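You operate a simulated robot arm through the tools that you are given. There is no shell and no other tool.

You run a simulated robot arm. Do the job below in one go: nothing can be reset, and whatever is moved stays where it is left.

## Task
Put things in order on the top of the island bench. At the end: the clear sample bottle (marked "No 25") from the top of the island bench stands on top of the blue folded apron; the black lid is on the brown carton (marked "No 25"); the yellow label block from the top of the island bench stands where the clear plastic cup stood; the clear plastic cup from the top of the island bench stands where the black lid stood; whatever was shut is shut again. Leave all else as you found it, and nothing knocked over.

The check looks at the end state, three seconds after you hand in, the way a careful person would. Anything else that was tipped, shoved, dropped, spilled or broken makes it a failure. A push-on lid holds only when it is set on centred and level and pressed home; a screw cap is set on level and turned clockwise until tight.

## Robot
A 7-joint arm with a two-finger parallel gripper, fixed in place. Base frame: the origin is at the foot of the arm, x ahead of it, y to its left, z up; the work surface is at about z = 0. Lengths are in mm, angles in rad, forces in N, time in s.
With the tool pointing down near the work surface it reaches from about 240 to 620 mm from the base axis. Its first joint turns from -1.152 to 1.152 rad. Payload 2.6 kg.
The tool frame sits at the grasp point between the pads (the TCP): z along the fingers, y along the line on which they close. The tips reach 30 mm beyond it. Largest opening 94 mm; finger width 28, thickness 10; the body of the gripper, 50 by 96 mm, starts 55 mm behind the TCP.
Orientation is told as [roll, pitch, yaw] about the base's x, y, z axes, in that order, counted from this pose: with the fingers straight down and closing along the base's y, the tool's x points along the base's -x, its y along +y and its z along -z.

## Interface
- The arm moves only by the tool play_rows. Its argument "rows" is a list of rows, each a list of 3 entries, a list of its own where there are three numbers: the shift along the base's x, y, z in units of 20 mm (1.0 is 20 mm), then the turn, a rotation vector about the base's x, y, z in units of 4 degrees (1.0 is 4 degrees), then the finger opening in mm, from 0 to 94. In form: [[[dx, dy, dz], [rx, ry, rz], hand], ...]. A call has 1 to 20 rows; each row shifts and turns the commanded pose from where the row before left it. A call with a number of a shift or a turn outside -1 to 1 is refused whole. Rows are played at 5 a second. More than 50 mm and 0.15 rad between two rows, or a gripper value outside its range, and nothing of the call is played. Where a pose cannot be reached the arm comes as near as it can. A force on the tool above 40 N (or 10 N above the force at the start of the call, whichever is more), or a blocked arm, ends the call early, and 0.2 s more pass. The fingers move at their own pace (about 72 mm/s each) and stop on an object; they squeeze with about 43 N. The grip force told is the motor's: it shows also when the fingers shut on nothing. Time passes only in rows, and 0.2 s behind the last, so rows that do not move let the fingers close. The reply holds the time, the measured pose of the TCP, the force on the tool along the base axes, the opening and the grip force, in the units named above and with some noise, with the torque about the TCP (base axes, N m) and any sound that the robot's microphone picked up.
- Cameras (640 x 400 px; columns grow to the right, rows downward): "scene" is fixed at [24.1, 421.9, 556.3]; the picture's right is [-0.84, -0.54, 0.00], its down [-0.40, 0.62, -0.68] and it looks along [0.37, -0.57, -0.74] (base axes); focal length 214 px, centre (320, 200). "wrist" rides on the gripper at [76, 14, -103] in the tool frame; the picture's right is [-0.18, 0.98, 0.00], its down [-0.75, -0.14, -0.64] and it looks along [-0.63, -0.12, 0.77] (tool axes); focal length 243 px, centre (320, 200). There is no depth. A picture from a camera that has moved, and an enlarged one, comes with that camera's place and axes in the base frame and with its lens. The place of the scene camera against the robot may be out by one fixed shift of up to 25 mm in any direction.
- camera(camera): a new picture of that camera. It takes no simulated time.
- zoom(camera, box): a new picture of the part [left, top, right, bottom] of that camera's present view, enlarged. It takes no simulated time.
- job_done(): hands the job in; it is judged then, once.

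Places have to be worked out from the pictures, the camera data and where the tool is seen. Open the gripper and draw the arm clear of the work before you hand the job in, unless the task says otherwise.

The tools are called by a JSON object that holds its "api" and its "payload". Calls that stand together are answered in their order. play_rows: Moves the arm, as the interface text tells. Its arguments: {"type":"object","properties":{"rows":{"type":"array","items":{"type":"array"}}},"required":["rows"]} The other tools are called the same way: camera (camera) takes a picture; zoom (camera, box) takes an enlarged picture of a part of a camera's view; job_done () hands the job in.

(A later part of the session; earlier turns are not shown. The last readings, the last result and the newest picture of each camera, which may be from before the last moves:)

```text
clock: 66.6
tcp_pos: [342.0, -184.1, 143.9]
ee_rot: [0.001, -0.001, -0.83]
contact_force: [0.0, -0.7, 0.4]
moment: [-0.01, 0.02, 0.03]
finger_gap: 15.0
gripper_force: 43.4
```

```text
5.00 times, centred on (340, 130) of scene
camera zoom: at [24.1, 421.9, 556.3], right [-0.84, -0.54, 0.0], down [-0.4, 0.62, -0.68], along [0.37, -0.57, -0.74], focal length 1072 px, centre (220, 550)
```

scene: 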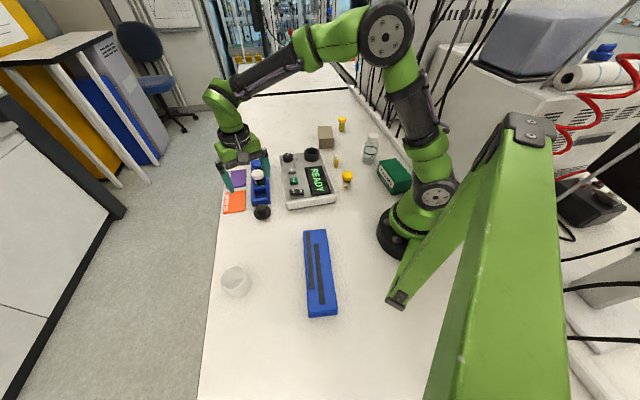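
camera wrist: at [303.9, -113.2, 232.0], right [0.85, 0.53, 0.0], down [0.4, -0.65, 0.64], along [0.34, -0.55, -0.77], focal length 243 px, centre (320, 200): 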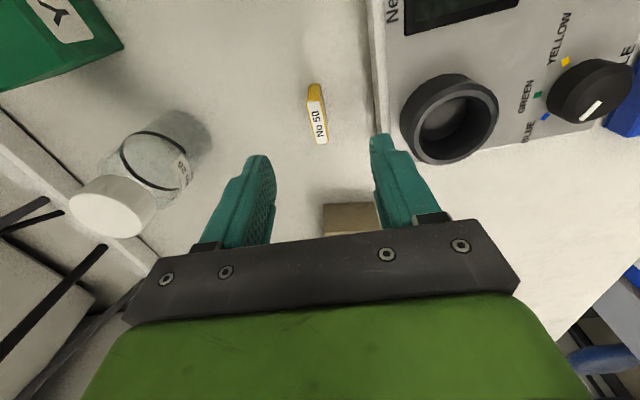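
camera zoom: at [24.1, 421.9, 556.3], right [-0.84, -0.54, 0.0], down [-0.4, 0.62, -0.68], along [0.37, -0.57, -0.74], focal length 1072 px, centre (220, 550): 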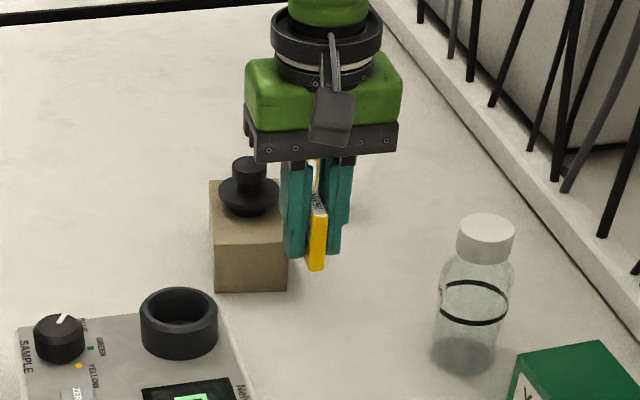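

The block is held well. I'll carry it across to the cup's old place near (301.5,373.5).

{"api": "play_rows", "payload": {"rows": [[[-0.07, 0.98, 0], [0, 0, 0.42], 5], [[-0.07, 0.98, 0], [0, 0, 0.42], 5], [[-0.07, 0.98, 0], [0, 0, 0.42], 5], [[-0.07, 0.98, 0], [0, 0, 0.42], 5], [[-0.07, 0.98, 0], [0, 0, 0.42], 5], [[-0.07, 0.98, 0], [0, 0, 0.42], 5], [[-0.07, 0.98, 0], [0, 0, 0.42], 5], [[-0.07, 0.98, 0], [0, 0, 0.42], 5], [[-0.07, 0.98, 0], [0, 0, 0.42], 5], [[-0.07, 0.98, 0], [0, 0, 0.42], 5], [[-0.07, 0.98, 0], [0, 0, 0.42], 5], [[-0.07, 0.98, 0], [0, 0, 0.42], 5], [[-0.07, 0.98, 0], [0, 0, 0.42], 5], [[-0.07, 0.98, 0], [0, 0, 0.42], 5], [[-0.07, 0.98, 0], [0, 0, 0.42], 5], [[-0.07, 0.98, 0], [0, 0, 0.42], 5], [[-0.07, 0.98, 0], [0, 0, 0.42], 5], [[-0.07, 0.98, 0], [0, 0, 0.42], 5], [[-0.07, 0.98, 0], [0, 0, 0.42], 5], [[-0.07, 0.98, 0], [0, 0, 0.42], 5]]}}

{"api": "play_rows", "payload": {"rows": [[[-0.07, 0.98, 0], [0, 0, 0.44], 5], [[-0.07, 0.98, 0], [0, 0, 0.44], 5], [[-0.07, 0.98, 0], [0, 0, 0.44], 5], [[-0.07, 0.98, 0], [0, 0, 0.44], 5], [[-0.07, 0.98, 0], [0, 0, 0.44], 5], [[-0.07, 0.98, 0], [0, 0, 0.44], 5], [[-0.07, 0.98, 0], [0, 0, 0.44], 5], [[-0.07, 0.98, 0], [0, 0, 0.44], 5], [[0, 0, 0], [0, 0, 0], 5]]}}

{"api": "camera", "payload": {"camera": "wrist"}}

{"api": "camera", "payload": {"camera": "scene"}}

```text
clock: 70.8
tcp_pos: [317.4, 208.2, 145.1]
ee_rot: [0.0, -0.001, -0.243]
contact_force: [-0.3, -0.4, 0.3]
moment: [0.0, 0.01, 0.0]
finger_gap: 14.9
gripper_force: 43.4
```

```text
clock: 72.8
tcp_pos: [303.0, 365.4, 145.1]
ee_rot: [-0.002, 0.001, 0.002]
contact_force: [-0.9, 0.1, -0.4]
moment: [0.02, 0.02, -0.01]
finger_gap: 14.9
gripper_force: 42.6
```

```text
taken
camera wrist: at [226.7, 380.7, 247.2], right [0.18, 0.98, 0.0], down [0.75, -0.14, 0.64], along [0.63, -0.12, -0.77], focal length 243 px, centre (320, 200)
```

wrist: 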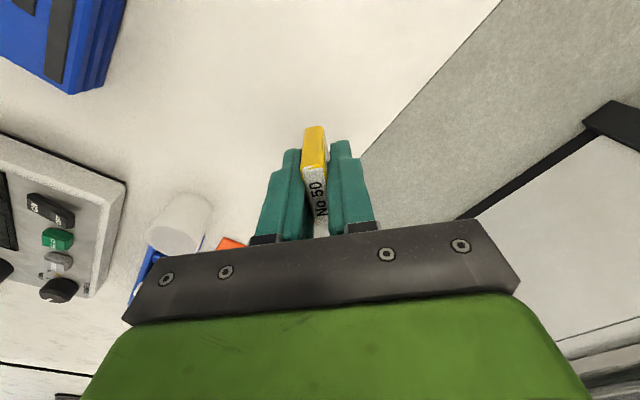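

```text
taken
```

scene: 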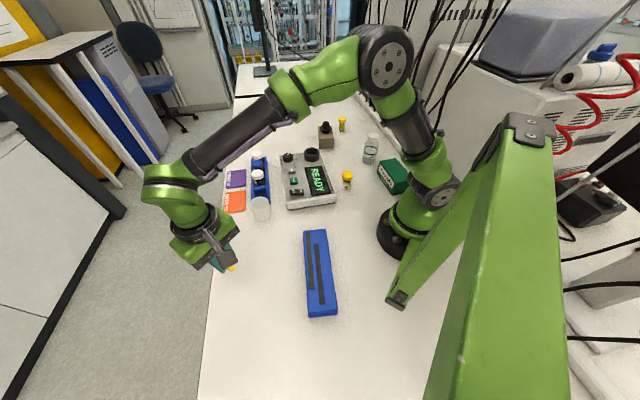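

The block is near the target and the cup is standing safely by the rack. I'll correct by (-3,+7.5) mm and descend to just above the bench.

{"api": "play_rows", "payload": {"rows": [[[-0.15, 0.375, 0], [0, 0, 0], 5], [[0, 0, -0.85], [0, 0, 0], 5], [[0, 0, -0.9], [0, 0, 0], 5], [[0, 0, -0.9], [0, 0, 0], 5], [[0, 0, -0.9], [0, 0, 0], 5], [[0, 0, -0.9], [0, 0, 0], 5], [[0, 0, -0.7], [0, 0, 0], 5], [[0, 0, 0], [0, 0, 0], 5]]}}

{"api": "camera", "payload": {"camera": "wrist"}}

{"api": "zoom", "payload": {"camera": "scene", "box": [190, 220, 300, 310]}}

```text
clock: 74.6
tcp_pos: [302.8, 373.0, 39.6]
ee_rot: [-0.001, 0.001, 0.002]
contact_force: [-0.5, 0.1, 0.3]
moment: [0.01, 0.0, 0.02]
finger_gap: 14.9
gripper_force: 43.2
```

```text
taken
camera wrist: at [226.4, 388.3, 142.0], right [0.18, 0.98, 0.0], down [0.75, -0.14, 0.64], along [0.63, -0.12, -0.77], focal length 243 px, centre (320, 200)
```

wrist: 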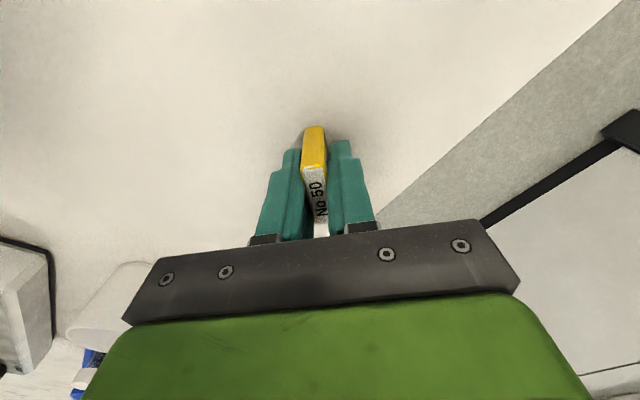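

```text
4.44 times, centred on (245, 265) of scene
camera zoom: at [24.1, 421.9, 556.3], right [-0.84, -0.54, 0.0], down [-0.4, 0.62, -0.68], along [0.37, -0.57, -0.74], focal length 953 px, centre (653, -89)
```

zoom: 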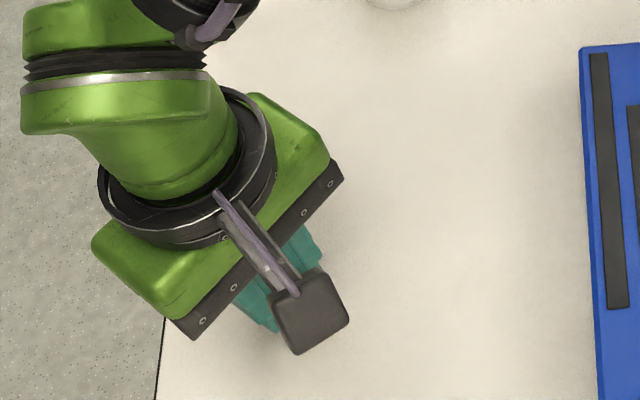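

The x reads 302.6, about 2.5 mm too far, so I'll correct that and lower gently.

{"api": "play_rows", "payload": {"rows": [[[-0.12, 0, 0], [0, 0, 0], 5], [[0, 0, -0.15], [0, 0, 0], 5], [[0, 0, -0.05], [0, 0, 0], 5], [[0, 0, 0], [0, 0, 0], 5]]}}

```text
clock: 75.6
tcp_pos: [298.8, 372.7, 36.5]
ee_rot: [0.0, -0.001, 0.0]
contact_force: [0.4, -0.8, -0.1]
moment: [-0.03, 0.03, -0.02]
finger_gap: 14.9
gripper_force: 43.0
```

{"api": "play_rows", "payload": {"rows": [[[0, 0, -0.05], [0, 0, 0], 5], [[0, 0, -0.05], [0, 0, 0], 5], [[0, 0, 0], [0, 0, 0], 5]]}}

```text
clock: 76.4
tcp_pos: [298.3, 372.5, 35.4]
ee_rot: [-0.001, 0.001, 0.004]
contact_force: [0.4, 0.3, -0.2]
moment: [0.01, 0.04, 0.02]
finger_gap: 15.0
gripper_force: 42.5
```

There's still no contact, so I'll continue in sub-millimetre steps.

{"api": "play_rows", "payload": {"rows": [[[0.03, 0, -0.05], [0, 0, 0], 5], [[0, 0, 0], [0, 0, 0], 5]]}}

```text
clock: 77.0
tcp_pos: [299.8, 372.5, 34.5]
ee_rot: [0.001, 0.001, 0.001]
contact_force: [-0.3, -1.3, -0.6]
moment: [0.0, -0.05, -0.01]
finger_gap: 15.0
gripper_force: 42.9
```

{"api": "play_rows", "payload": {"rows": [[[0, 0, -0.04], [0, 0, 0], 5], [[0, 0, 0], [0, 0, 0], 5]]}}

```text
clock: 77.6
tcp_pos: [299.6, 372.7, 33.4]
ee_rot: [0.0, -0.001, 0.001]
contact_force: [-0.4, -1.2, 2.5]
moment: [-0.02, 0.08, 0.03]
finger_gap: 15.0
gripper_force: 43.1
```

The first contact shows at 2.5 N. I'll take one more tiny step, then open.

{"api": "play_rows", "payload": {"rows": [[[0, 0, -0.015], [0, 0, 0], 5], [[0, 0, 0], [0, 0, 0], 5]]}}

```text
clock: 78.2
tcp_pos: [298.4, 372.7, 32.7]
ee_rot: [0.001, -0.002, 0.003]
contact_force: [0.7, 0.3, 8.6]
moment: [0.0, 0.05, -0.02]
finger_gap: 15.0
gripper_force: 43.1
```

Firm contact at 8.6 N. I'll open the fingers gradually.

{"api": "play_rows", "payload": {"rows": [[[0, 0, 0.02], [0, 0, 0], 13], [[0, 0, 0], [0, 0, 0], 16], [[0, 0, 0], [0, 0, 0], 20], [[0, 0, 0], [0, 0, 0], 28], [[0, 0, 0], [0, 0, 0], 40], [[0, 0, 0], [0, 0, 0], 46], [[0, 0, 0], [0, 0, 0], 46]]}}

{"api": "zoom", "payload": {"camera": "wrist", "box": [240, 100, 400, 240]}}

```text
clock: 79.8
tcp_pos: [298.7, 371.6, 33.7]
ee_rot: [0.0, -0.001, 0.001]
contact_force: [0.1, -0.6, 0.3]
moment: [0.03, 0.05, 0.0]
finger_gap: 45.9
gripper_force: 0.0
```

```text
2.86 times, centred on (320, 170) of wrist
camera zoom: at [223.2, 386.8, 135.7], right [0.18, 0.98, 0.0], down [0.75, -0.14, 0.64], along [0.63, -0.12, -0.77], focal length 693 px, centre (320, 286)
```

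zoom: 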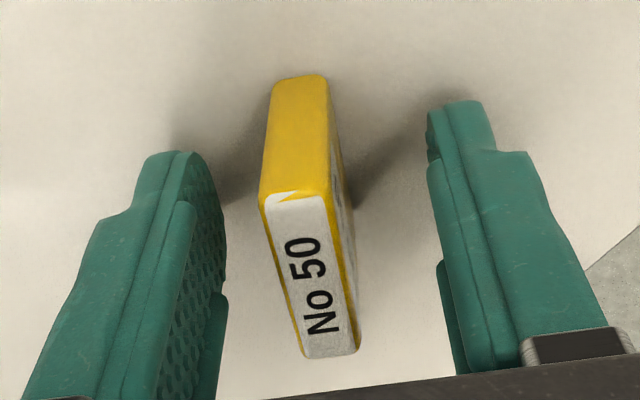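

The block stands upright in the cup's old place. I'll lift straight up and head back towards the bottle.

{"api": "play_rows", "payload": {"rows": [[[0, 0, 0.4], [0, 0, 0], 46], [[0, 0, 0.9], [0, 0, 0], 46], [[0, 0, 0.95], [0, 0, 0], 46], [[0, 0, 0.95], [0, 0, 0], 60], [[0, 0, 0.95], [0, 0, 0], 80], [[0, 0, 0.95], [0, 0, 0], 94], [[0, 0, 0.95], [0, 0, 0], 94], [[0, 0, 0.95], [0, 0, 0], 94], [[0, 0, 0.95], [0, 0, 0], 94], [[-0.08, -0.98, 0], [0, 0, -0.38], 94], [[-0.08, -0.98, 0], [0, 0, -0.38], 94], [[-0.08, -0.98, 0], [0, 0, -0.38], 94], [[-0.08, -0.98, 0], [0, 0, -0.38], 94], [[-0.08, -0.98, 0], [0, 0, -0.38], 94], [[-0.08, -0.98, 0], [0, 0, -0.38], 94], [[-0.08, -0.98, 0], [0, 0, -0.38], 94], [[-0.08, -0.98, 0], [0, 0, -0.38], 94], [[-0.08, -0.98, 0], [0, 0, -0.38], 94], [[-0.08, -0.98, 0], [0, 0, -0.38], 94], [[-0.08, -0.98, 0], [0, 0, -0.38], 94]]}}

{"api": "zoom", "payload": {"camera": "scene", "box": [190, 180, 350, 320]}}

```text
clock: 84.0
tcp_pos: [279.9, 157.8, 193.3]
ee_rot: [0.001, -0.002, -0.29]
contact_force: [0.4, -0.5, -0.3]
moment: [-0.01, -0.03, -0.01]
finger_gap: 94.0
gripper_force: 0.1
```

```text
2.86 times, centred on (270, 250) of scene
camera zoom: at [24.1, 421.9, 556.3], right [-0.84, -0.54, 0.0], down [-0.4, 0.62, -0.68], along [0.37, -0.57, -0.74], focal length 613 px, centre (463, 57)
```

zoom: 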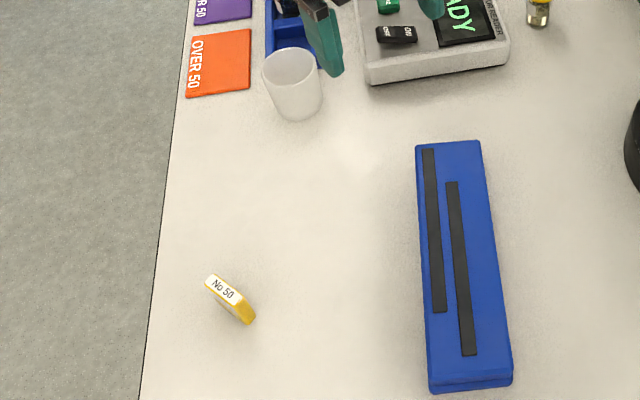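

The block stands where the cup was, and the cup and apron look right. I'll continue to the bottle.

{"api": "play_rows", "payload": {"rows": [[[-0.08, -0.98, 0], [0, 0, -0.4], 94], [[-0.08, -0.98, 0], [0, 0, -0.4], 94], [[-0.08, -0.98, 0], [0, 0, -0.4], 94], [[-0.08, -0.98, 0], [0, 0, -0.4], 94], [[-0.08, -0.98, 0], [0, 0, -0.4], 94], [[-0.08, -0.98, 0], [0, 0, -0.4], 94], [[-0.08, -0.98, 0], [0, 0, -0.4], 94], [[-0.08, -0.98, 0], [0, 0, -0.4], 94], [[-0.08, -0.98, 0], [0, 0, -0.4], 94], [[-0.08, -0.98, 0], [0, 0, -0.4], 94], [[-0.08, -0.98, 0], [0, 0, -0.4], 94], [[-0.08, -0.98, 0], [0, 0, -0.4], 94], [[-0.08, -0.98, 0], [0, 0, -0.4], 94], [[-0.08, -0.98, 0], [0, 0, -0.4], 94], [[-0.08, -0.98, 0], [0, 0, -0.4], 94], [[-0.08, -0.98, 0], [0, 0, -0.4], 94], [[-0.08, -0.98, 0], [0, 0, -0.4], 94], [[-0.08, -0.98, 0], [0, 0, -0.4], 94], [[-0.08, -0.98, 0], [0, 0, -0.4], 94], [[-0.08, -0.98, 0], [0, 0, -0.4], 94]]}}

{"api": "camera", "payload": {"camera": "wrist"}}

{"api": "zoom", "payload": {"camera": "wrist", "box": [240, 60, 400, 220]}}

```text
clock: 88.2
tcp_pos: [249.1, -235.1, 191.3]
ee_rot: [0.0, 0.0, -0.848]
contact_force: [0.0, 0.2, -0.6]
moment: [0.0, -0.01, 0.02]
finger_gap: 93.9
gripper_force: 0.1
```

```text
taken
camera wrist: at [210.3, -167.1, 294.2], right [0.86, 0.51, 0.0], down [0.39, -0.66, 0.64], along [0.33, -0.55, -0.77], focal length 243 px, centre (320, 200)
```

wrist: 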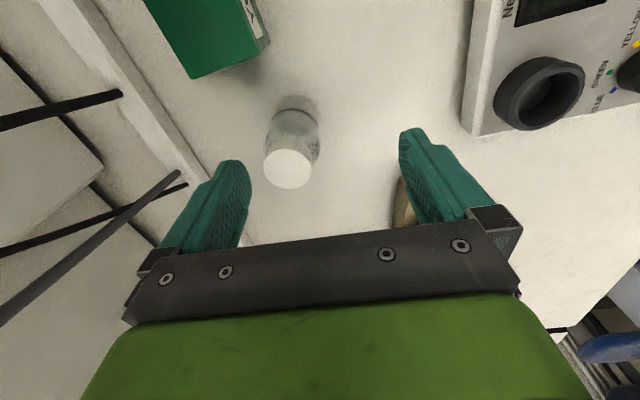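

```text
2.50 times, centred on (320, 140) of wrist
camera zoom: at [210.3, -167.1, 294.2], right [0.86, 0.51, 0.0], down [0.39, -0.66, 0.64], along [0.33, -0.55, -0.77], focal length 606 px, centre (320, 350)
```

zoom: 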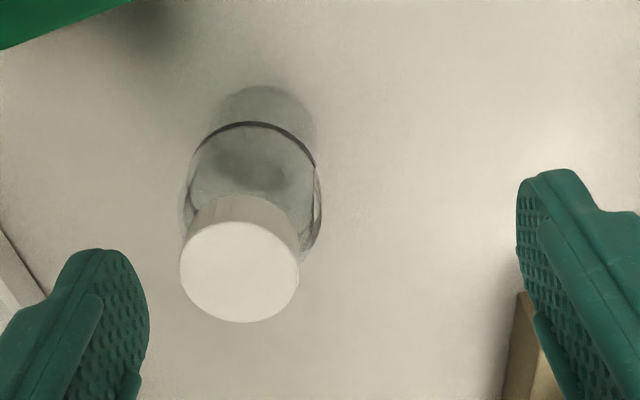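

Triangulating the cap from three views puts the bottle at (244.5,-279), about 118 mm tall. I'll move above it and check alignment before descending.

{"api": "play_rows", "payload": {"rows": [[[-0.077, -0.73, 0], [0, 0, 0], 94], [[-0.077, -0.73, 0], [0, 0, 0], 94], [[-0.077, -0.73, 0], [0, 0, 0], 94], [[0, 0, 0], [0, 0, 0], 94]]}}

{"api": "camera", "payload": {"camera": "wrist"}}

{"api": "zoom", "payload": {"camera": "scene", "box": [330, 90, 430, 200]}}

```text
clock: 89.2
tcp_pos: [244.8, -278.5, 191.2]
ee_rot: [0.001, 0.001, -0.846]
contact_force: [0.4, -0.2, -0.2]
moment: [0.0, -0.01, -0.02]
finger_gap: 94.0
gripper_force: 0.1
```

```text
taken
camera wrist: at [205.1, -211.6, 294.2], right [0.86, 0.51, 0.0], down [0.39, -0.66, 0.64], along [0.33, -0.55, -0.77], focal length 243 px, centre (320, 200)
```

wrist: 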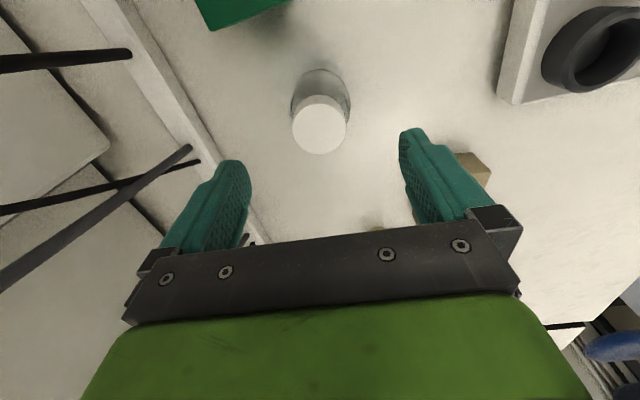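

```text
3.64 times, centred on (380, 145) of scene
camera zoom: at [24.1, 421.9, 556.3], right [-0.84, -0.54, 0.0], down [-0.4, 0.62, -0.68], along [0.37, -0.57, -0.74], focal length 780 px, centre (102, 400)
```

zoom: 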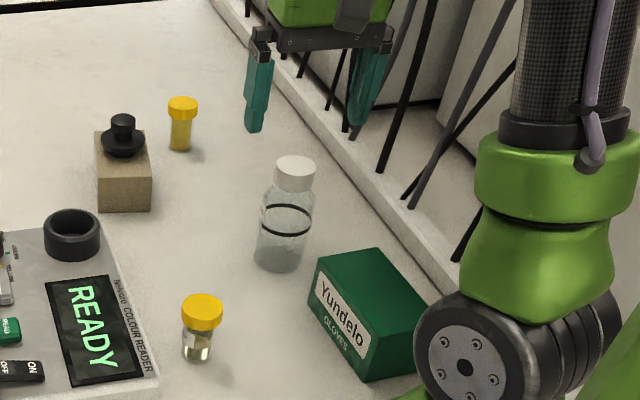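

The bottle cap is centred between the fingers to within about 2 mm. I'll descend around it in two stages.

{"api": "play_rows", "payload": {"rows": [[[-0.05, 0.04, -0.75], [0, 0, 0], 94], [[0, 0, -0.75], [0, 0, 0], 94], [[0, 0, -0.75], [0, 0, 0], 94], [[0, 0, -0.75], [0, 0, 0], 94], [[0, 0, 0], [0, 0, 0], 94]]}}

{"api": "camera", "payload": {"camera": "wrist"}}

{"api": "zoom", "payload": {"camera": "scene", "box": [330, 90, 430, 200]}}

```text
clock: 90.4
tcp_pos: [243.3, -277.3, 133.1]
ee_rot: [0.0, -0.001, -0.849]
contact_force: [-0.9, 0.0, -0.1]
moment: [-0.02, -0.03, -0.02]
finger_gap: 94.1
gripper_force: 0.0
```

```text
taken
camera wrist: at [204.6, -209.8, 235.3], right [0.86, 0.51, 0.0], down [0.39, -0.66, 0.64], along [0.33, -0.55, -0.77], focal length 243 px, centre (320, 200)
```

wrist: 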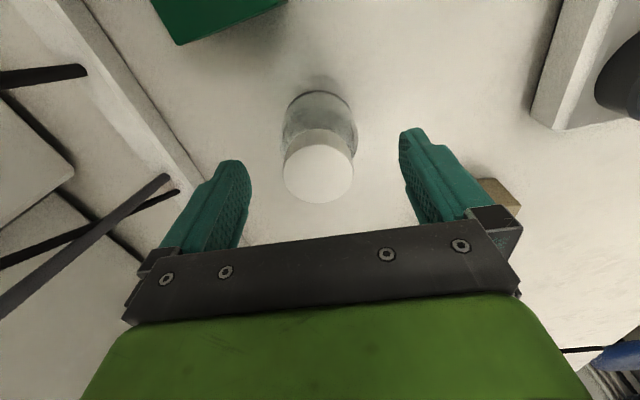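

```text
3.64 times, centred on (380, 145) of scene
camera zoom: at [24.1, 421.9, 556.3], right [-0.84, -0.54, 0.0], down [-0.4, 0.62, -0.68], along [0.37, -0.57, -0.74], focal length 780 px, centre (102, 400)
```

zoom: 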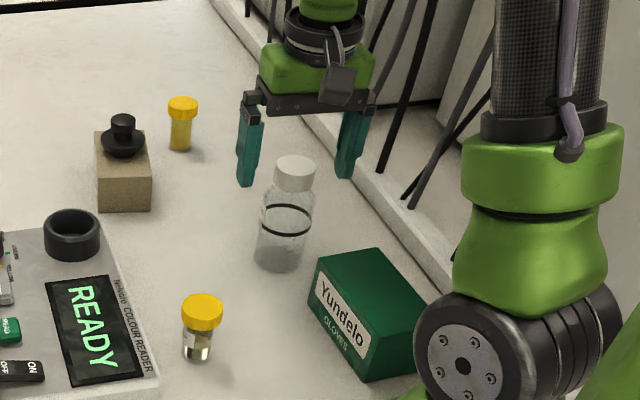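

The alignment holds at about (243,-277). I'll descend to z≈72 so the palm stays above the cap.

{"api": "play_rows", "payload": {"rows": [[[0, 0, -0.75], [0, 0, 0], 94], [[0, 0, -0.75], [0, 0, 0], 94], [[0, 0, -0.75], [0, 0, 0], 94], [[0, 0, -0.75], [0, 0, 0], 94], [[0, 0, 0], [0, 0, 0], 94]]}}

{"api": "camera", "payload": {"camera": "wrist"}}

{"api": "zoom", "payload": {"camera": "scene", "box": [340, 110, 410, 180]}}

```text
clock: 91.6
tcp_pos: [244.5, -277.9, 73.2]
ee_rot: [0.0, -0.001, -0.847]
contact_force: [0.6, -0.3, -0.9]
moment: [-0.01, 0.0, 0.03]
finger_gap: 93.9
gripper_force: 0.1
```

```text
taken
camera wrist: at [205.4, -210.9, 176.3], right [0.86, 0.51, 0.0], down [0.39, -0.66, 0.64], along [0.33, -0.55, -0.77], focal length 243 px, centre (320, 200)
```

wrist: 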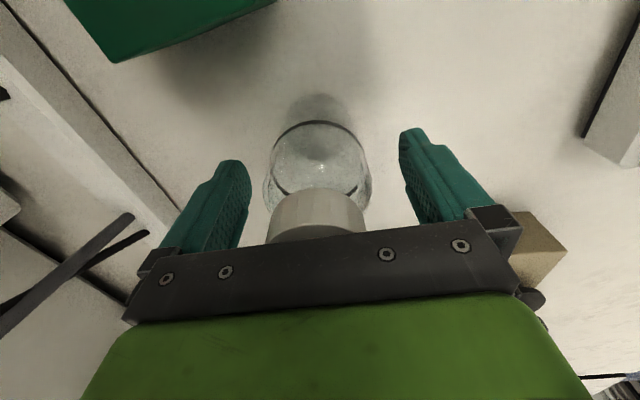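

```text
5.71 times, centred on (375, 145) of scene
camera zoom: at [24.1, 421.9, 556.3], right [-0.84, -0.54, 0.0], down [-0.4, 0.62, -0.68], along [0.37, -0.57, -0.74], focal length 1226 px, centre (6, 514)
```

zoom: 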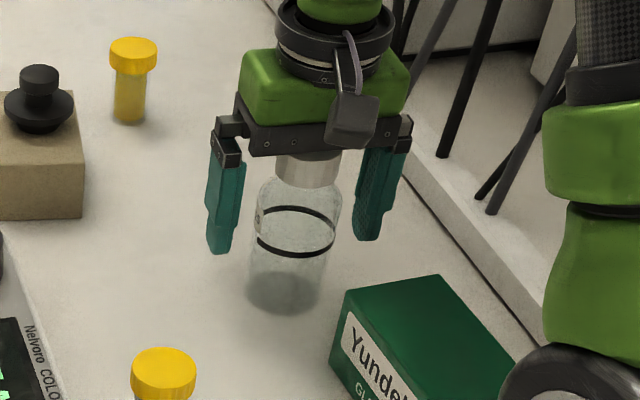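

The clearance looks fine, so I'll go 4 mm lower for a better hold and close gently until contact.

{"api": "play_rows", "payload": {"rows": [[[0, 0, -0.2], [0, 0, 0], 80], [[0, 0, 0], [0, 0, 0], 70], [[0, 0, 0], [0, 0, 0], 62], [[0, 0, 0], [0, 0, 0], 58], [[0, 0, 0], [0, 0, 0], 55], [[0, 0, 0], [0, 0, 0], 53], [[0, 0, 0], [0, 0, 0], 53]]}}

```text
clock: 93.2
tcp_pos: [244.5, -278.4, 69.6]
ee_rot: [0.001, 0.001, -0.847]
contact_force: [-0.5, 0.1, -0.5]
moment: [-0.03, 0.03, -0.01]
finger_gap: 55.3
gripper_force: 43.5
```

The gap is 55.3 mm with 43 N, so the bottle is gripped. I'll lift slowly.

{"api": "play_rows", "payload": {"rows": [[[0, 0, 0.2], [0, 0, 0], 53], [[0, 0, 0.4], [0, 0, 0], 53], [[0, 0, 0.6], [0, 0, 0], 53], [[0, 0, 0.7], [0, 0, 0], 53], [[0, 0, 0], [0, 0, 0], 53]]}}

{"api": "zoom", "payload": {"camera": "scene", "box": [340, 90, 420, 180]}}

{"api": "camera", "payload": {"camera": "wrist"}}

```text
clock: 94.4
tcp_pos: [243.4, -278.2, 104.9]
ee_rot: [-0.001, -0.002, -0.847]
contact_force: [-0.4, -0.4, -0.7]
moment: [0.04, -0.01, 0.0]
finger_gap: 55.4
gripper_force: 43.4
```

```text
4.44 times, centred on (380, 135) of scene
camera zoom: at [24.1, 421.9, 556.3], right [-0.84, -0.54, 0.0], down [-0.4, 0.62, -0.68], along [0.37, -0.57, -0.74], focal length 953 px, centre (53, 489)
```

zoom: 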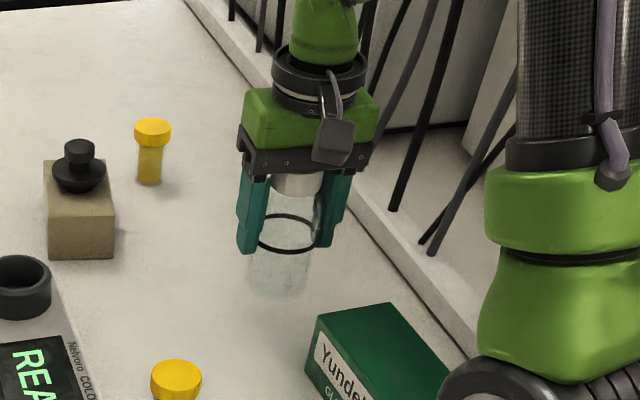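

```text
taken
camera wrist: at [204.1, -210.9, 208.2], right [0.86, 0.51, 0.0], down [0.39, -0.66, 0.64], along [0.33, -0.55, -0.77], focal length 243 px, centre (320, 200)
```

wrist: 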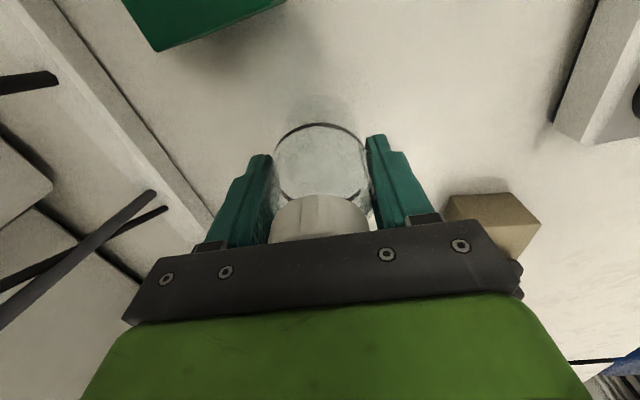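

The bottle hangs upright. I'll lift it high and carry it around in an arc that keeps clear of the arm's base.

{"api": "play_rows", "payload": {"rows": [[[0, 0, 0.8], [0, 0, 0], 53], [[0, 0, 0.95], [0, 0, 0], 53], [[0, 0, 0.95], [0, 0, 0], 53], [[0, 0, 0.95], [0, 0, 0], 53], [[0, 0, 0.95], [0, 0, 0], 53], [[0.333, 0.915, 0], [0, 0, 0.82], 53], [[0.333, 0.915, 0], [0, 0, 0.82], 53], [[0.333, 0.915, 0], [0, 0, 0.82], 53], [[0.333, 0.915, 0], [0, 0, 0.82], 53], [[0.333, 0.915, 0], [0, 0, 0.82], 53], [[0.333, 0.915, 0], [0, 0, 0.82], 53], [[0.333, 0.915, 0], [0, 0, 0.82], 53], [[0.333, 0.915, 0], [0, 0, 0.82], 53], [[0.333, 0.915, 0], [0, 0, 0.82], 53], [[0.333, 0.915, 0], [0, 0, 0.82], 53], [[0.333, 0.915, 0], [0, 0, 0.82], 53], [[0.333, 0.915, 0], [0, 0, 0.82], 53], [[0.333, 0.915, 0], [0, 0, 0.82], 53]]}}

{"api": "camera", "payload": {"camera": "scene"}}

```text
clock: 98.2
tcp_pos: [329.7, -39.9, 197.7]
ee_rot: [-0.001, 0.001, -0.105]
contact_force: [-0.7, -0.6, -1.0]
moment: [0.0, 0.02, -0.02]
finger_gap: 55.3
gripper_force: 43.2
```

```text
taken
```

scene: 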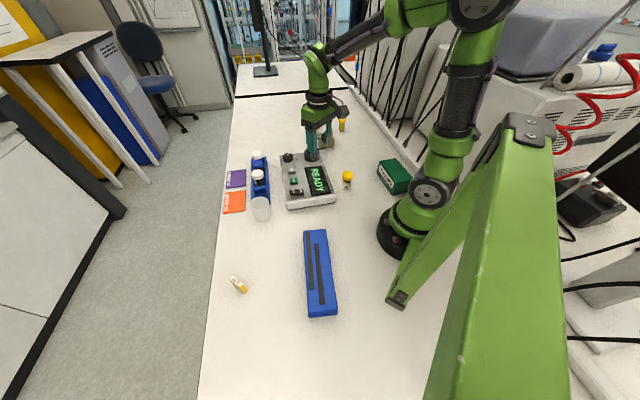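

All good so far. I'll continue the arc to above the apron spot near (176,227).

{"api": "play_rows", "payload": {"rows": [[[-0.273, 0.864, 0], [0, 0, 0.847], 53], [[-0.273, 0.864, 0], [0, 0, 0.847], 53], [[-0.273, 0.864, 0], [0, 0, 0.847], 53], [[-0.273, 0.864, 0], [0, 0, 0.847], 53], [[-0.273, 0.864, 0], [0, 0, 0.847], 53], [[-0.273, 0.864, 0], [0, 0, 0.847], 53], [[-0.273, 0.864, 0], [0, 0, 0.847], 53], [[-0.273, 0.864, 0], [0, 0, 0.847], 53], [[-0.273, 0.864, 0], [0, 0, 0.847], 53], [[-0.273, 0.864, 0], [0, 0, 0.847], 53], [[-0.273, 0.864, 0], [0, 0, 0.847], 53], [[-0.78, 0.639, 0], [0, 0, 0.847], 53], [[-0.78, 0.639, 0], [0, 0, 0.847], 53], [[-0.78, 0.639, 0], [0, 0, 0.847], 53], [[-0.78, 0.639, 0], [0, 0, 0.847], 53], [[-0.78, 0.639, 0], [0, 0, 0.847], 53], [[-0.78, 0.639, 0], [0, 0, 0.847], 53], [[0, 0, 0], [0, 0, 0], 53]]}}

{"api": "camera", "payload": {"camera": "wrist"}}

{"api": "camera", "payload": {"camera": "scene"}}

```text
clock: 102.0
tcp_pos: [176.2, 226.9, 199.5]
ee_rot: [0.0, 0.0, 0.903]
contact_force: [0.3, -0.5, -1.1]
moment: [0.02, -0.01, 0.03]
finger_gap: 55.3
gripper_force: 42.7
```

```text
taken
camera wrist: at [117.4, 176.7, 302.0], right [-0.66, 0.75, 0.0], down [0.58, 0.5, 0.64], along [0.48, 0.42, -0.77], focal length 243 px, centre (320, 200)
```

wrist: 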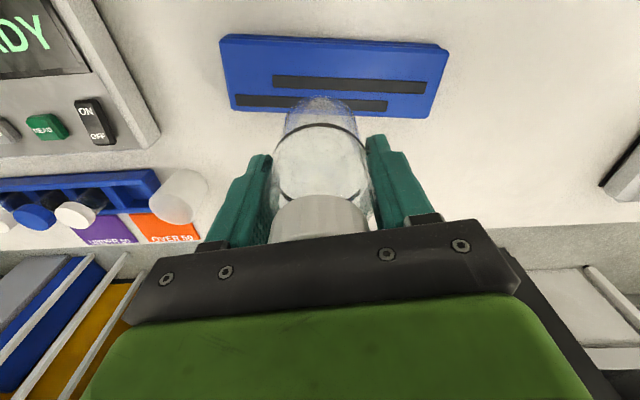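

```text
taken
```

scene: 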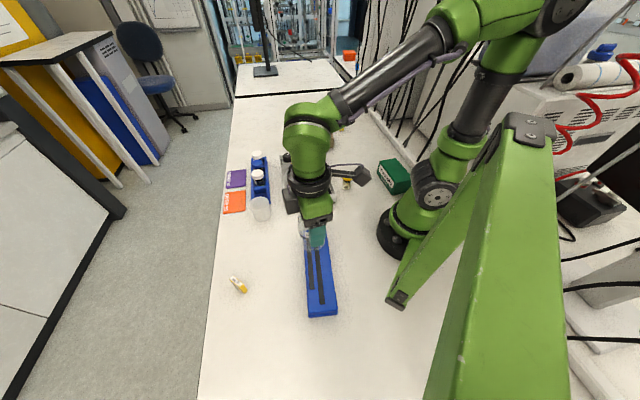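

The bottle is over the apron. I'll lower to about 25 mm above it and check alignment with both cameras.

{"api": "play_rows", "payload": {"rows": [[[0, 0, -0.8], [0, 0, 0], 53], [[0, 0, -0.85], [0, 0, 0], 53], [[0, 0, -0.85], [0, 0, 0], 53], [[0, 0, -0.85], [0, 0, 0], 53], [[0, 0, -0.85], [0, 0, 0], 53], [[0, 0, 0], [0, 0, 0], 53]]}}

{"api": "zoom", "payload": {"camera": "wrist", "box": [200, 0, 460, 240]}}

{"api": "zoom", "payload": {"camera": "scene", "box": [270, 190, 370, 320]}}

```text
clock: 103.4
tcp_pos: [175.0, 227.6, 112.9]
ee_rot: [0.001, 0.0, 0.902]
contact_force: [-0.3, 0.2, -1.4]
moment: [-0.01, -0.06, 0.02]
finger_gap: 55.6
gripper_force: 43.4
```

```text
1.67 times, centred on (330, 120) of wrist
camera zoom: at [117.7, 177.2, 216.0], right [-0.66, 0.75, 0.0], down [0.58, 0.5, 0.64], along [0.48, 0.42, -0.77], focal length 404 px, centre (303, 333)
```

zoom: 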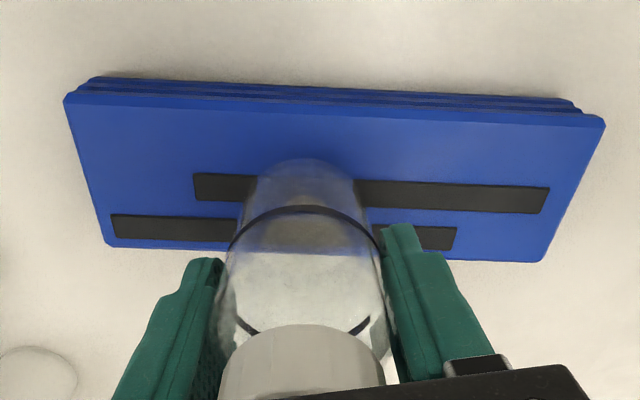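

```text
3.08 times, centred on (320, 255) of scene
camera zoom: at [24.1, 421.9, 556.3], right [-0.84, -0.54, 0.0], down [-0.4, 0.62, -0.68], along [0.37, -0.57, -0.74], focal length 660 px, centre (320, 31)
```

zoom: 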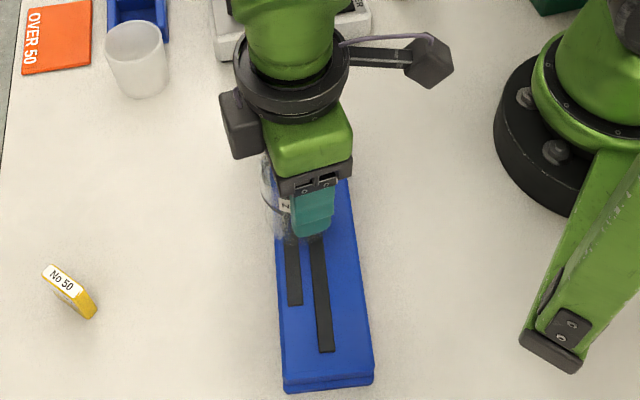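

Both checks put the bottle base at about (176,229), straddling both straps and within the apron's width. I'll lower close to contact.

{"api": "play_rows", "payload": {"rows": [[[0, 0, -0.4], [0, 0, 0], 53], [[0, 0, -0.3], [0, 0, 0], 53], [[0, 0, 0], [0, 0, 0], 53]]}}

```text
clock: 104.0
tcp_pos: [176.7, 229.1, 104.2]
ee_rot: [0.0, -0.01, 0.903]
contact_force: [0.3, -3.6, 6.4]
moment: [-0.05, 0.04, -0.01]
finger_gap: 55.5
gripper_force: 42.7
stopped in row 3: the force on the tool passed its limit at 44 N (the readings are from after the stop); the commanded pose is now the measured one
```

The bottle touched down sooner than I expected, at z=104, so the apron is about 33 mm high. With that height the spot is slightly too far outward, so I'll lift 10 mm, re-check level and re-centre.

{"api": "play_rows", "payload": {"rows": [[[0, 0, 0.3], [0, 0, 0], 53], [[0, 0, 0.3], [0, 0, 0], 53], [[0, 0, 0], [0, 0, 0], 53]]}}

{"api": "zoom", "payload": {"camera": "wrist", "box": [200, 0, 460, 240]}}

{"api": "zoom", "payload": {"camera": "scene", "box": [270, 190, 370, 320]}}

```text
clock: 104.8
tcp_pos: [177.1, 228.8, 115.2]
ee_rot: [0.0, -0.008, 0.901]
contact_force: [-1.0, -0.3, -1.5]
moment: [-0.01, -0.02, 0.03]
finger_gap: 55.2
gripper_force: 42.6
```

```text
1.67 times, centred on (330, 120) of wrist
camera zoom: at [118.1, 177.7, 217.1], right [-0.66, 0.75, 0.0], down [0.57, 0.5, 0.65], along [0.49, 0.43, -0.76], focal length 404 px, centre (303, 333)
```

zoom: 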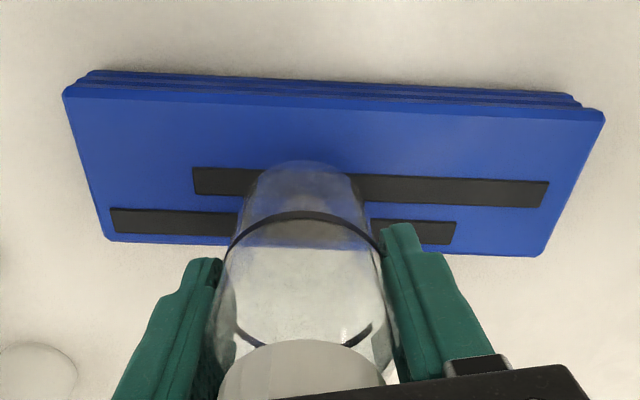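

```text
3.08 times, centred on (320, 255) of scene
camera zoom: at [24.1, 421.9, 556.3], right [-0.84, -0.54, 0.0], down [-0.4, 0.62, -0.68], along [0.37, -0.57, -0.74], focal length 660 px, centre (320, 31)
```

zoom: 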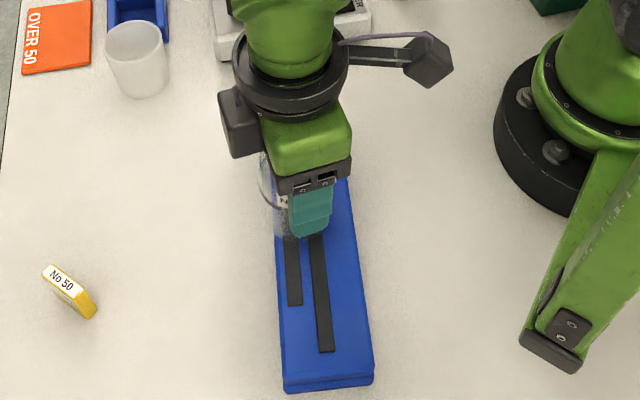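

The bottle shifted slightly in the grip after that touch. I'll zoom in to judge its tilt from both cameras before setting it down.

{"api": "zoom", "payload": {"camera": "wrist", "box": [260, 90, 400, 240]}}

{"api": "zoom", "payload": {"camera": "scene", "box": [290, 205, 350, 270]}}

```text
2.67 times, centred on (330, 165) of wrist
camera zoom: at [118.1, 177.7, 217.1], right [-0.66, 0.75, 0.0], down [0.57, 0.5, 0.65], along [0.49, 0.43, -0.76], focal length 647 px, centre (293, 293)
```

zoom: 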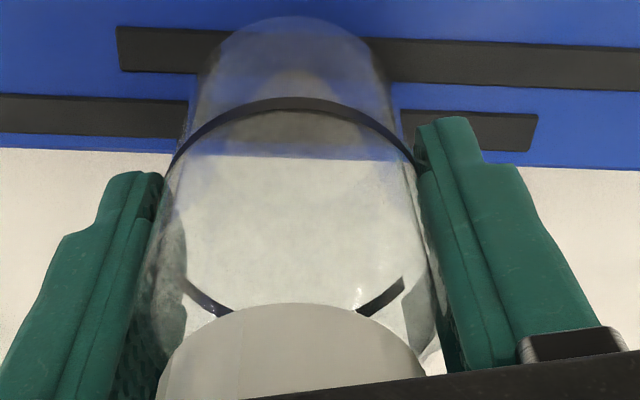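

```text
6.15 times, centred on (320, 238) of scene
camera zoom: at [24.1, 421.9, 556.3], right [-0.84, -0.54, 0.0], down [-0.4, 0.62, -0.68], along [0.37, -0.57, -0.74], focal length 1320 px, centre (320, -31)
```

zoom: 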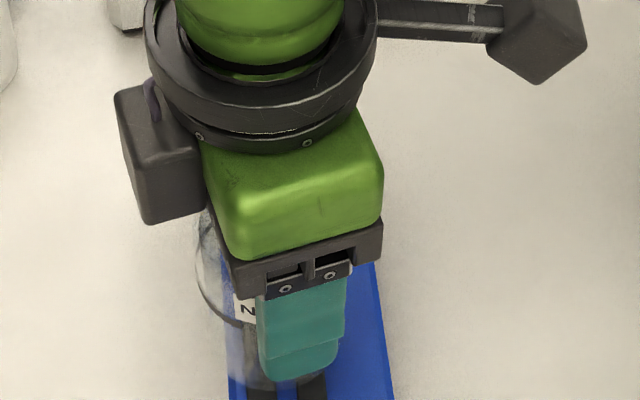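

Analysis of the shift shows the bottle slid up about 5 mm in the grip but is still upright. The apron top comes out at z≈38 from both views, centred at (159.4,231). I'll shift (-7.4,-6) mm towards the centreline, take out the slight tool tilt, and lower partway.

{"api": "play_rows", "payload": {"rows": [[[-0.19, -0.15, 0.1], [-0.045, 0.035, 0], 53], [[-0.18, -0.15, 0], [0, 0, 0], 53], [[0, 0, 0], [0, 0, 0], 53]]}}

{"api": "zoom", "payload": {"camera": "wrist", "box": [200, 0, 460, 240]}}

```text
clock: 105.6
tcp_pos: [169.2, 223.9, 116.8]
ee_rot: [-0.001, -0.004, 0.902]
contact_force: [0.6, -0.1, -1.3]
moment: [0.0, 0.0, -0.01]
finger_gap: 55.3
gripper_force: 43.2
```

```text
1.67 times, centred on (330, 120) of wrist
camera zoom: at [111.3, 172.1, 219.4], right [-0.66, 0.75, 0.0], down [0.58, 0.5, 0.65], along [0.49, 0.42, -0.76], focal length 404 px, centre (303, 333)
```

zoom: 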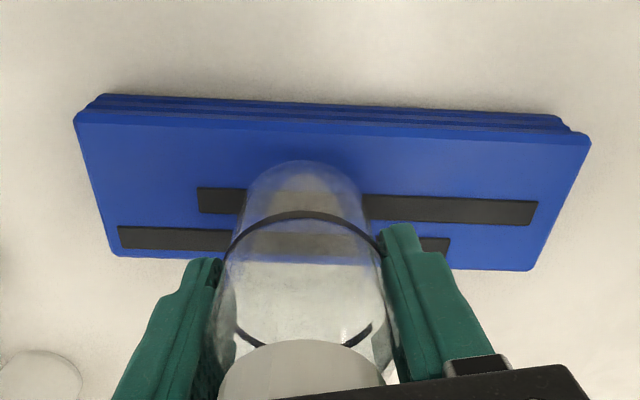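

The bottle now lies about 4 mm from the apron's centreline, over both straps. I'll lower gently, checking force.

{"api": "play_rows", "payload": {"rows": [[[0, 0, -0.15], [0, 0, 0], 53], [[0, 0, -0.1], [0, 0, 0], 53], [[0, 0, 0], [0, 0, 0], 53]]}}

```text
clock: 106.4
tcp_pos: [169.2, 222.9, 111.5]
ee_rot: [-0.001, -0.004, 0.902]
contact_force: [0.2, -0.3, -2.2]
moment: [0.0, 0.01, 0.02]
finger_gap: 55.6
gripper_force: 43.2
```

{"api": "play_rows", "payload": {"rows": [[[0, 0, -0.06], [0, 0, 0], 53], [[0, 0, -0.06], [0, 0, 0], 53], [[0, 0, 0], [0, 0, 0], 53]]}}

```text
clock: 107.2
tcp_pos: [170.5, 223.3, 109.9]
ee_rot: [-0.002, -0.004, 0.902]
contact_force: [-0.4, -0.7, -1.8]
moment: [0.01, 0.0, 0.03]
finger_gap: 55.6
gripper_force: 42.1
```

There's no contact yet, so I'll continue in small steps.

{"api": "play_rows", "payload": {"rows": [[[0, 0, -0.05], [0, 0, 0], 53], [[0, 0, -0.05], [0, 0, 0], 53], [[0, 0, 0], [0, 0, 0], 53]]}}

```text
clock: 108.0
tcp_pos: [169.4, 223.9, 108.1]
ee_rot: [-0.002, -0.004, 0.901]
contact_force: [-0.8, -0.5, -1.4]
moment: [0.01, 0.0, 0.03]
finger_gap: 55.5
gripper_force: 43.1
```

{"api": "play_rows", "payload": {"rows": [[[0, 0, -0.05], [0, 0, 0], 53], [[0, 0, -0.04], [0, 0, 0], 53], [[0, 0, 0], [0, 0, 0], 53]]}}

```text
clock: 108.8
tcp_pos: [169.0, 224.2, 106.4]
ee_rot: [-0.004, -0.003, 0.903]
contact_force: [-0.2, 1.1, -0.6]
moment: [0.02, -0.01, 0.0]
finger_gap: 55.4
gripper_force: 42.7
```

{"api": "play_rows", "payload": {"rows": [[[0, 0, -0.04], [0, 0, 0], 53], [[0, 0, 0], [0, 0, 0], 53]]}}

```text
clock: 109.4
tcp_pos: [169.0, 224.6, 107.2]
ee_rot: [-0.002, -0.002, 0.902]
contact_force: [-0.8, 0.1, -1.1]
moment: [0.0, 0.04, 0.02]
finger_gap: 55.7
gripper_force: 42.7
```

The force is still only the bottle's weight, so I'll take two more half-millimetre steps.

{"api": "play_rows", "payload": {"rows": [[[0, 0, -0.04], [0, 0, 0], 53], [[0, 0, -0.03], [0, 0, 0], 53], [[0, 0, 0], [0, 0, 0], 53]]}}

{"api": "zoom", "payload": {"camera": "scene", "box": [290, 205, 350, 270]}}

```text
clock: 110.2
tcp_pos: [169.7, 223.0, 105.3]
ee_rot: [-0.001, -0.004, 0.902]
contact_force: [0.1, 0.2, -0.3]
moment: [0.01, 0.0, 0.04]
finger_gap: 55.5
gripper_force: 42.7
```

```text
6.15 times, centred on (320, 238) of scene
camera zoom: at [24.1, 421.9, 556.3], right [-0.84, -0.54, 0.0], down [-0.4, 0.62, -0.68], along [0.37, -0.57, -0.74], focal length 1320 px, centre (320, -31)
```

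zoom: 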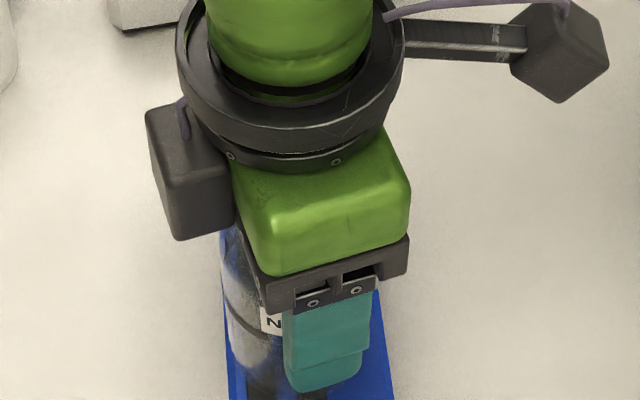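

{"api": "play_rows", "payload": {"rows": [[[0, 0, -0.04], [0, 0, 0], 53], [[0, 0, 0], [0, 0, 0], 53]]}}

```text
clock: 110.8
tcp_pos: [169.8, 223.2, 104.0]
ee_rot: [-0.002, -0.007, 0.902]
contact_force: [-5.4, -1.8, 15.3]
moment: [0.12, 0.19, 0.02]
finger_gap: 55.6
gripper_force: 42.6
```

Contact at 15 N. I'll ease up a touch and read the force again before releasing.

{"api": "play_rows", "payload": {"rows": [[[0, 0, 0.025], [0, 0, 0], 53], [[0, 0, 0], [0, 0, 0], 53]]}}

{"api": "zoom", "payload": {"camera": "wrist", "box": [200, 0, 460, 240]}}

```text
clock: 111.4
tcp_pos: [170.4, 222.9, 103.7]
ee_rot: [-0.001, -0.004, 0.904]
contact_force: [0.7, 0.7, 1.0]
moment: [0.14, -0.03, 0.01]
finger_gap: 55.5
gripper_force: 43.0
```

```text
1.67 times, centred on (330, 120) of wrist
camera zoom: at [112.0, 172.3, 206.6], right [-0.66, 0.75, 0.0], down [0.58, 0.5, 0.65], along [0.49, 0.42, -0.76], focal length 404 px, centre (303, 333)
```

zoom: 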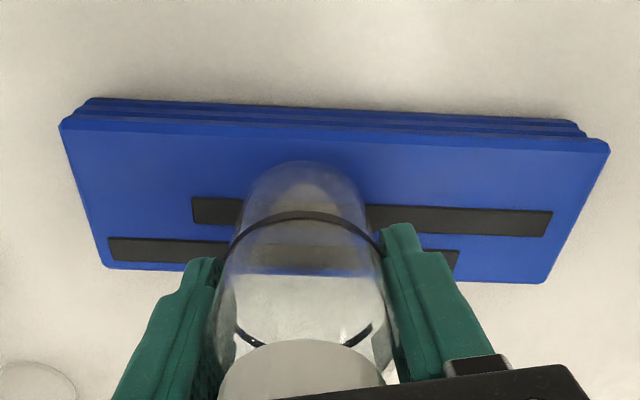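

The bottle is lightly resting on the apron. I'll open the fingers slowly.

{"api": "play_rows", "payload": {"rows": [[[0, 0, 0], [0, 0, 0], 55], [[0, 0, 0], [0, 0, 0], 56], [[0, 0, 0], [0, 0, 0], 57], [[0, 0, 0], [0, 0, 0], 59], [[0, 0, 0], [0, 0, 0], 62], [[0, 0, 0], [0, 0, 0], 62]]}}

{"api": "zoom", "payload": {"camera": "wrist", "box": [200, 0, 460, 240]}}

{"api": "zoom", "payload": {"camera": "scene", "box": [270, 190, 370, 320]}}

```text
clock: 112.8
tcp_pos: [171.2, 223.9, 104.4]
ee_rot: [-0.001, -0.003, 0.902]
contact_force: [-0.4, 0.0, 2.9]
moment: [0.01, 0.0, -0.01]
finger_gap: 62.1
gripper_force: 0.0
```

```text
1.67 times, centred on (330, 120) of wrist
camera zoom: at [111.8, 172.5, 206.7], right [-0.66, 0.75, 0.0], down [0.58, 0.5, 0.65], along [0.49, 0.42, -0.76], focal length 404 px, centre (303, 333)
```

zoom: 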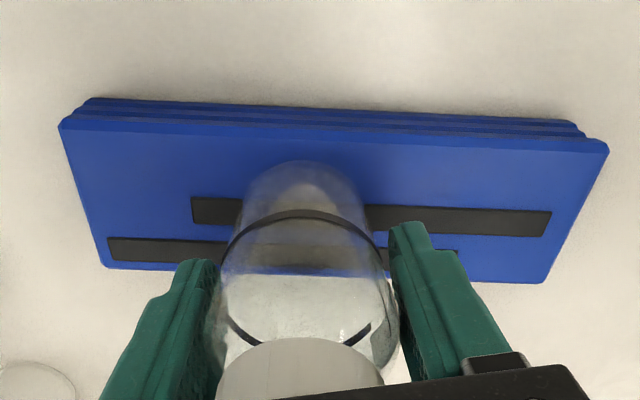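

```text
3.08 times, centred on (320, 255) of scene
camera zoom: at [24.1, 421.9, 556.3], right [-0.84, -0.54, 0.0], down [-0.4, 0.62, -0.68], along [0.37, -0.57, -0.74], focal length 660 px, centre (320, 31)
```

zoom: 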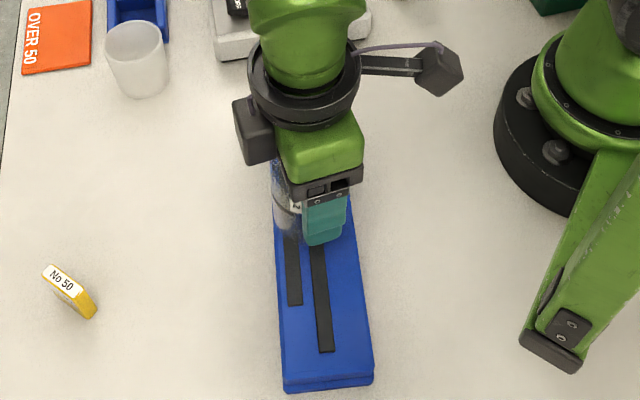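

The fingers are off the bottle. A small 3 N reading suggests the palm is just touching the cap, so I'll rise a little, open fully, then lift straight up.

{"api": "play_rows", "payload": {"rows": [[[0, 0, 0.1], [0, 0, 0], 70], [[0, 0, 0.1], [0, 0, 0], 84], [[0, 0, 0], [0, 0, 0], 94], [[0, 0, 0], [0, 0, 0], 94]]}}

{"api": "zoom", "payload": {"camera": "wrist", "box": [200, 0, 460, 240]}}

```text
clock: 113.8
tcp_pos: [168.1, 222.7, 108.4]
ee_rot: [-0.003, -0.003, 0.903]
contact_force: [0.0, 0.0, 0.2]
moment: [-0.01, 0.0, -0.02]
finger_gap: 94.0
gripper_force: 0.1
```

```text
1.67 times, centred on (330, 120) of wrist
camera zoom: at [110.6, 172.5, 210.4], right [-0.66, 0.75, 0.0], down [0.58, 0.5, 0.65], along [0.49, 0.42, -0.76], focal length 404 px, centre (303, 333)
```

zoom: 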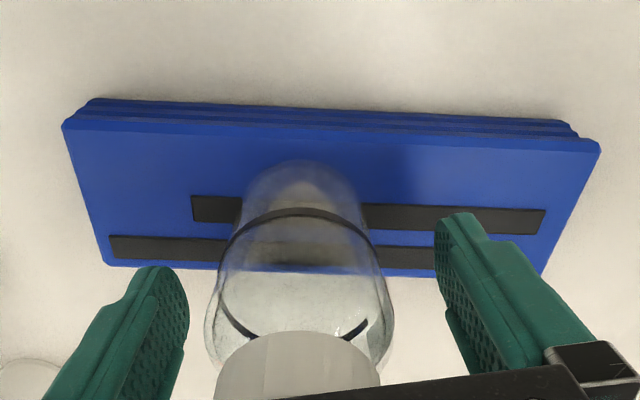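

The bottle stands free and the force is zero. I'll lift straight up clear of it.

{"api": "play_rows", "payload": {"rows": [[[0, 0, 0.4], [0, 0, 0], 94], [[0, 0, 0.8], [0, 0, 0], 94], [[0, 0, 0.9], [0, 0, 0], 94], [[0, 0, 0.9], [0, 0, 0], 94], [[0, 0, 0.9], [0, 0, 0], 94], [[0, 0, 0.9], [0, 0, 0], 94], [[0, 0, 0.9], [0, 0, 0], 94], [[0, 0, 0.9], [0, 0, 0], 94], [[0, 0, 0], [0, 0, 0], 94]]}}

{"api": "camera", "payload": {"camera": "wrist"}}

{"api": "zoom", "payload": {"camera": "scene", "box": [270, 190, 370, 320]}}

```text
clock: 115.8
tcp_pos: [171.1, 224.8, 238.5]
ee_rot: [-0.001, -0.002, 0.903]
contact_force: [0.5, 0.2, 0.3]
moment: [0.03, 0.02, 0.03]
finger_gap: 94.0
gripper_force: 0.1
```

```text
taken
camera wrist: at [112.8, 174.9, 341.4], right [-0.66, 0.75, 0.0], down [0.58, 0.5, 0.65], along [0.49, 0.42, -0.76], focal length 243 px, centre (320, 200)
```

wrist: 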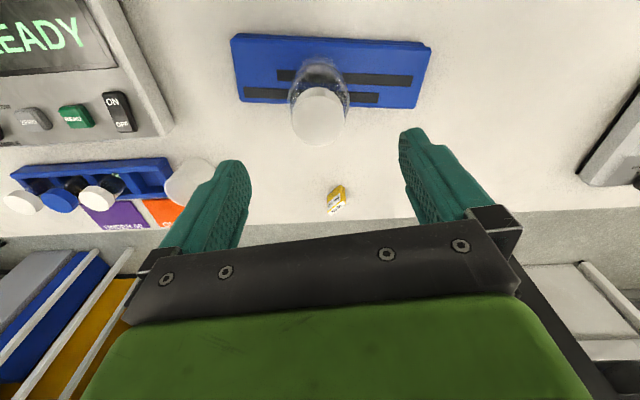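

```text
3.08 times, centred on (320, 255) of scene
camera zoom: at [24.1, 421.9, 556.3], right [-0.84, -0.54, 0.0], down [-0.4, 0.62, -0.68], along [0.37, -0.57, -0.74], focal length 660 px, centre (320, 31)
```

zoom: 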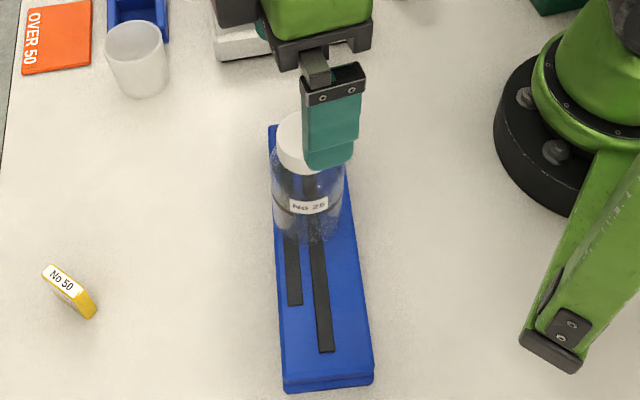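

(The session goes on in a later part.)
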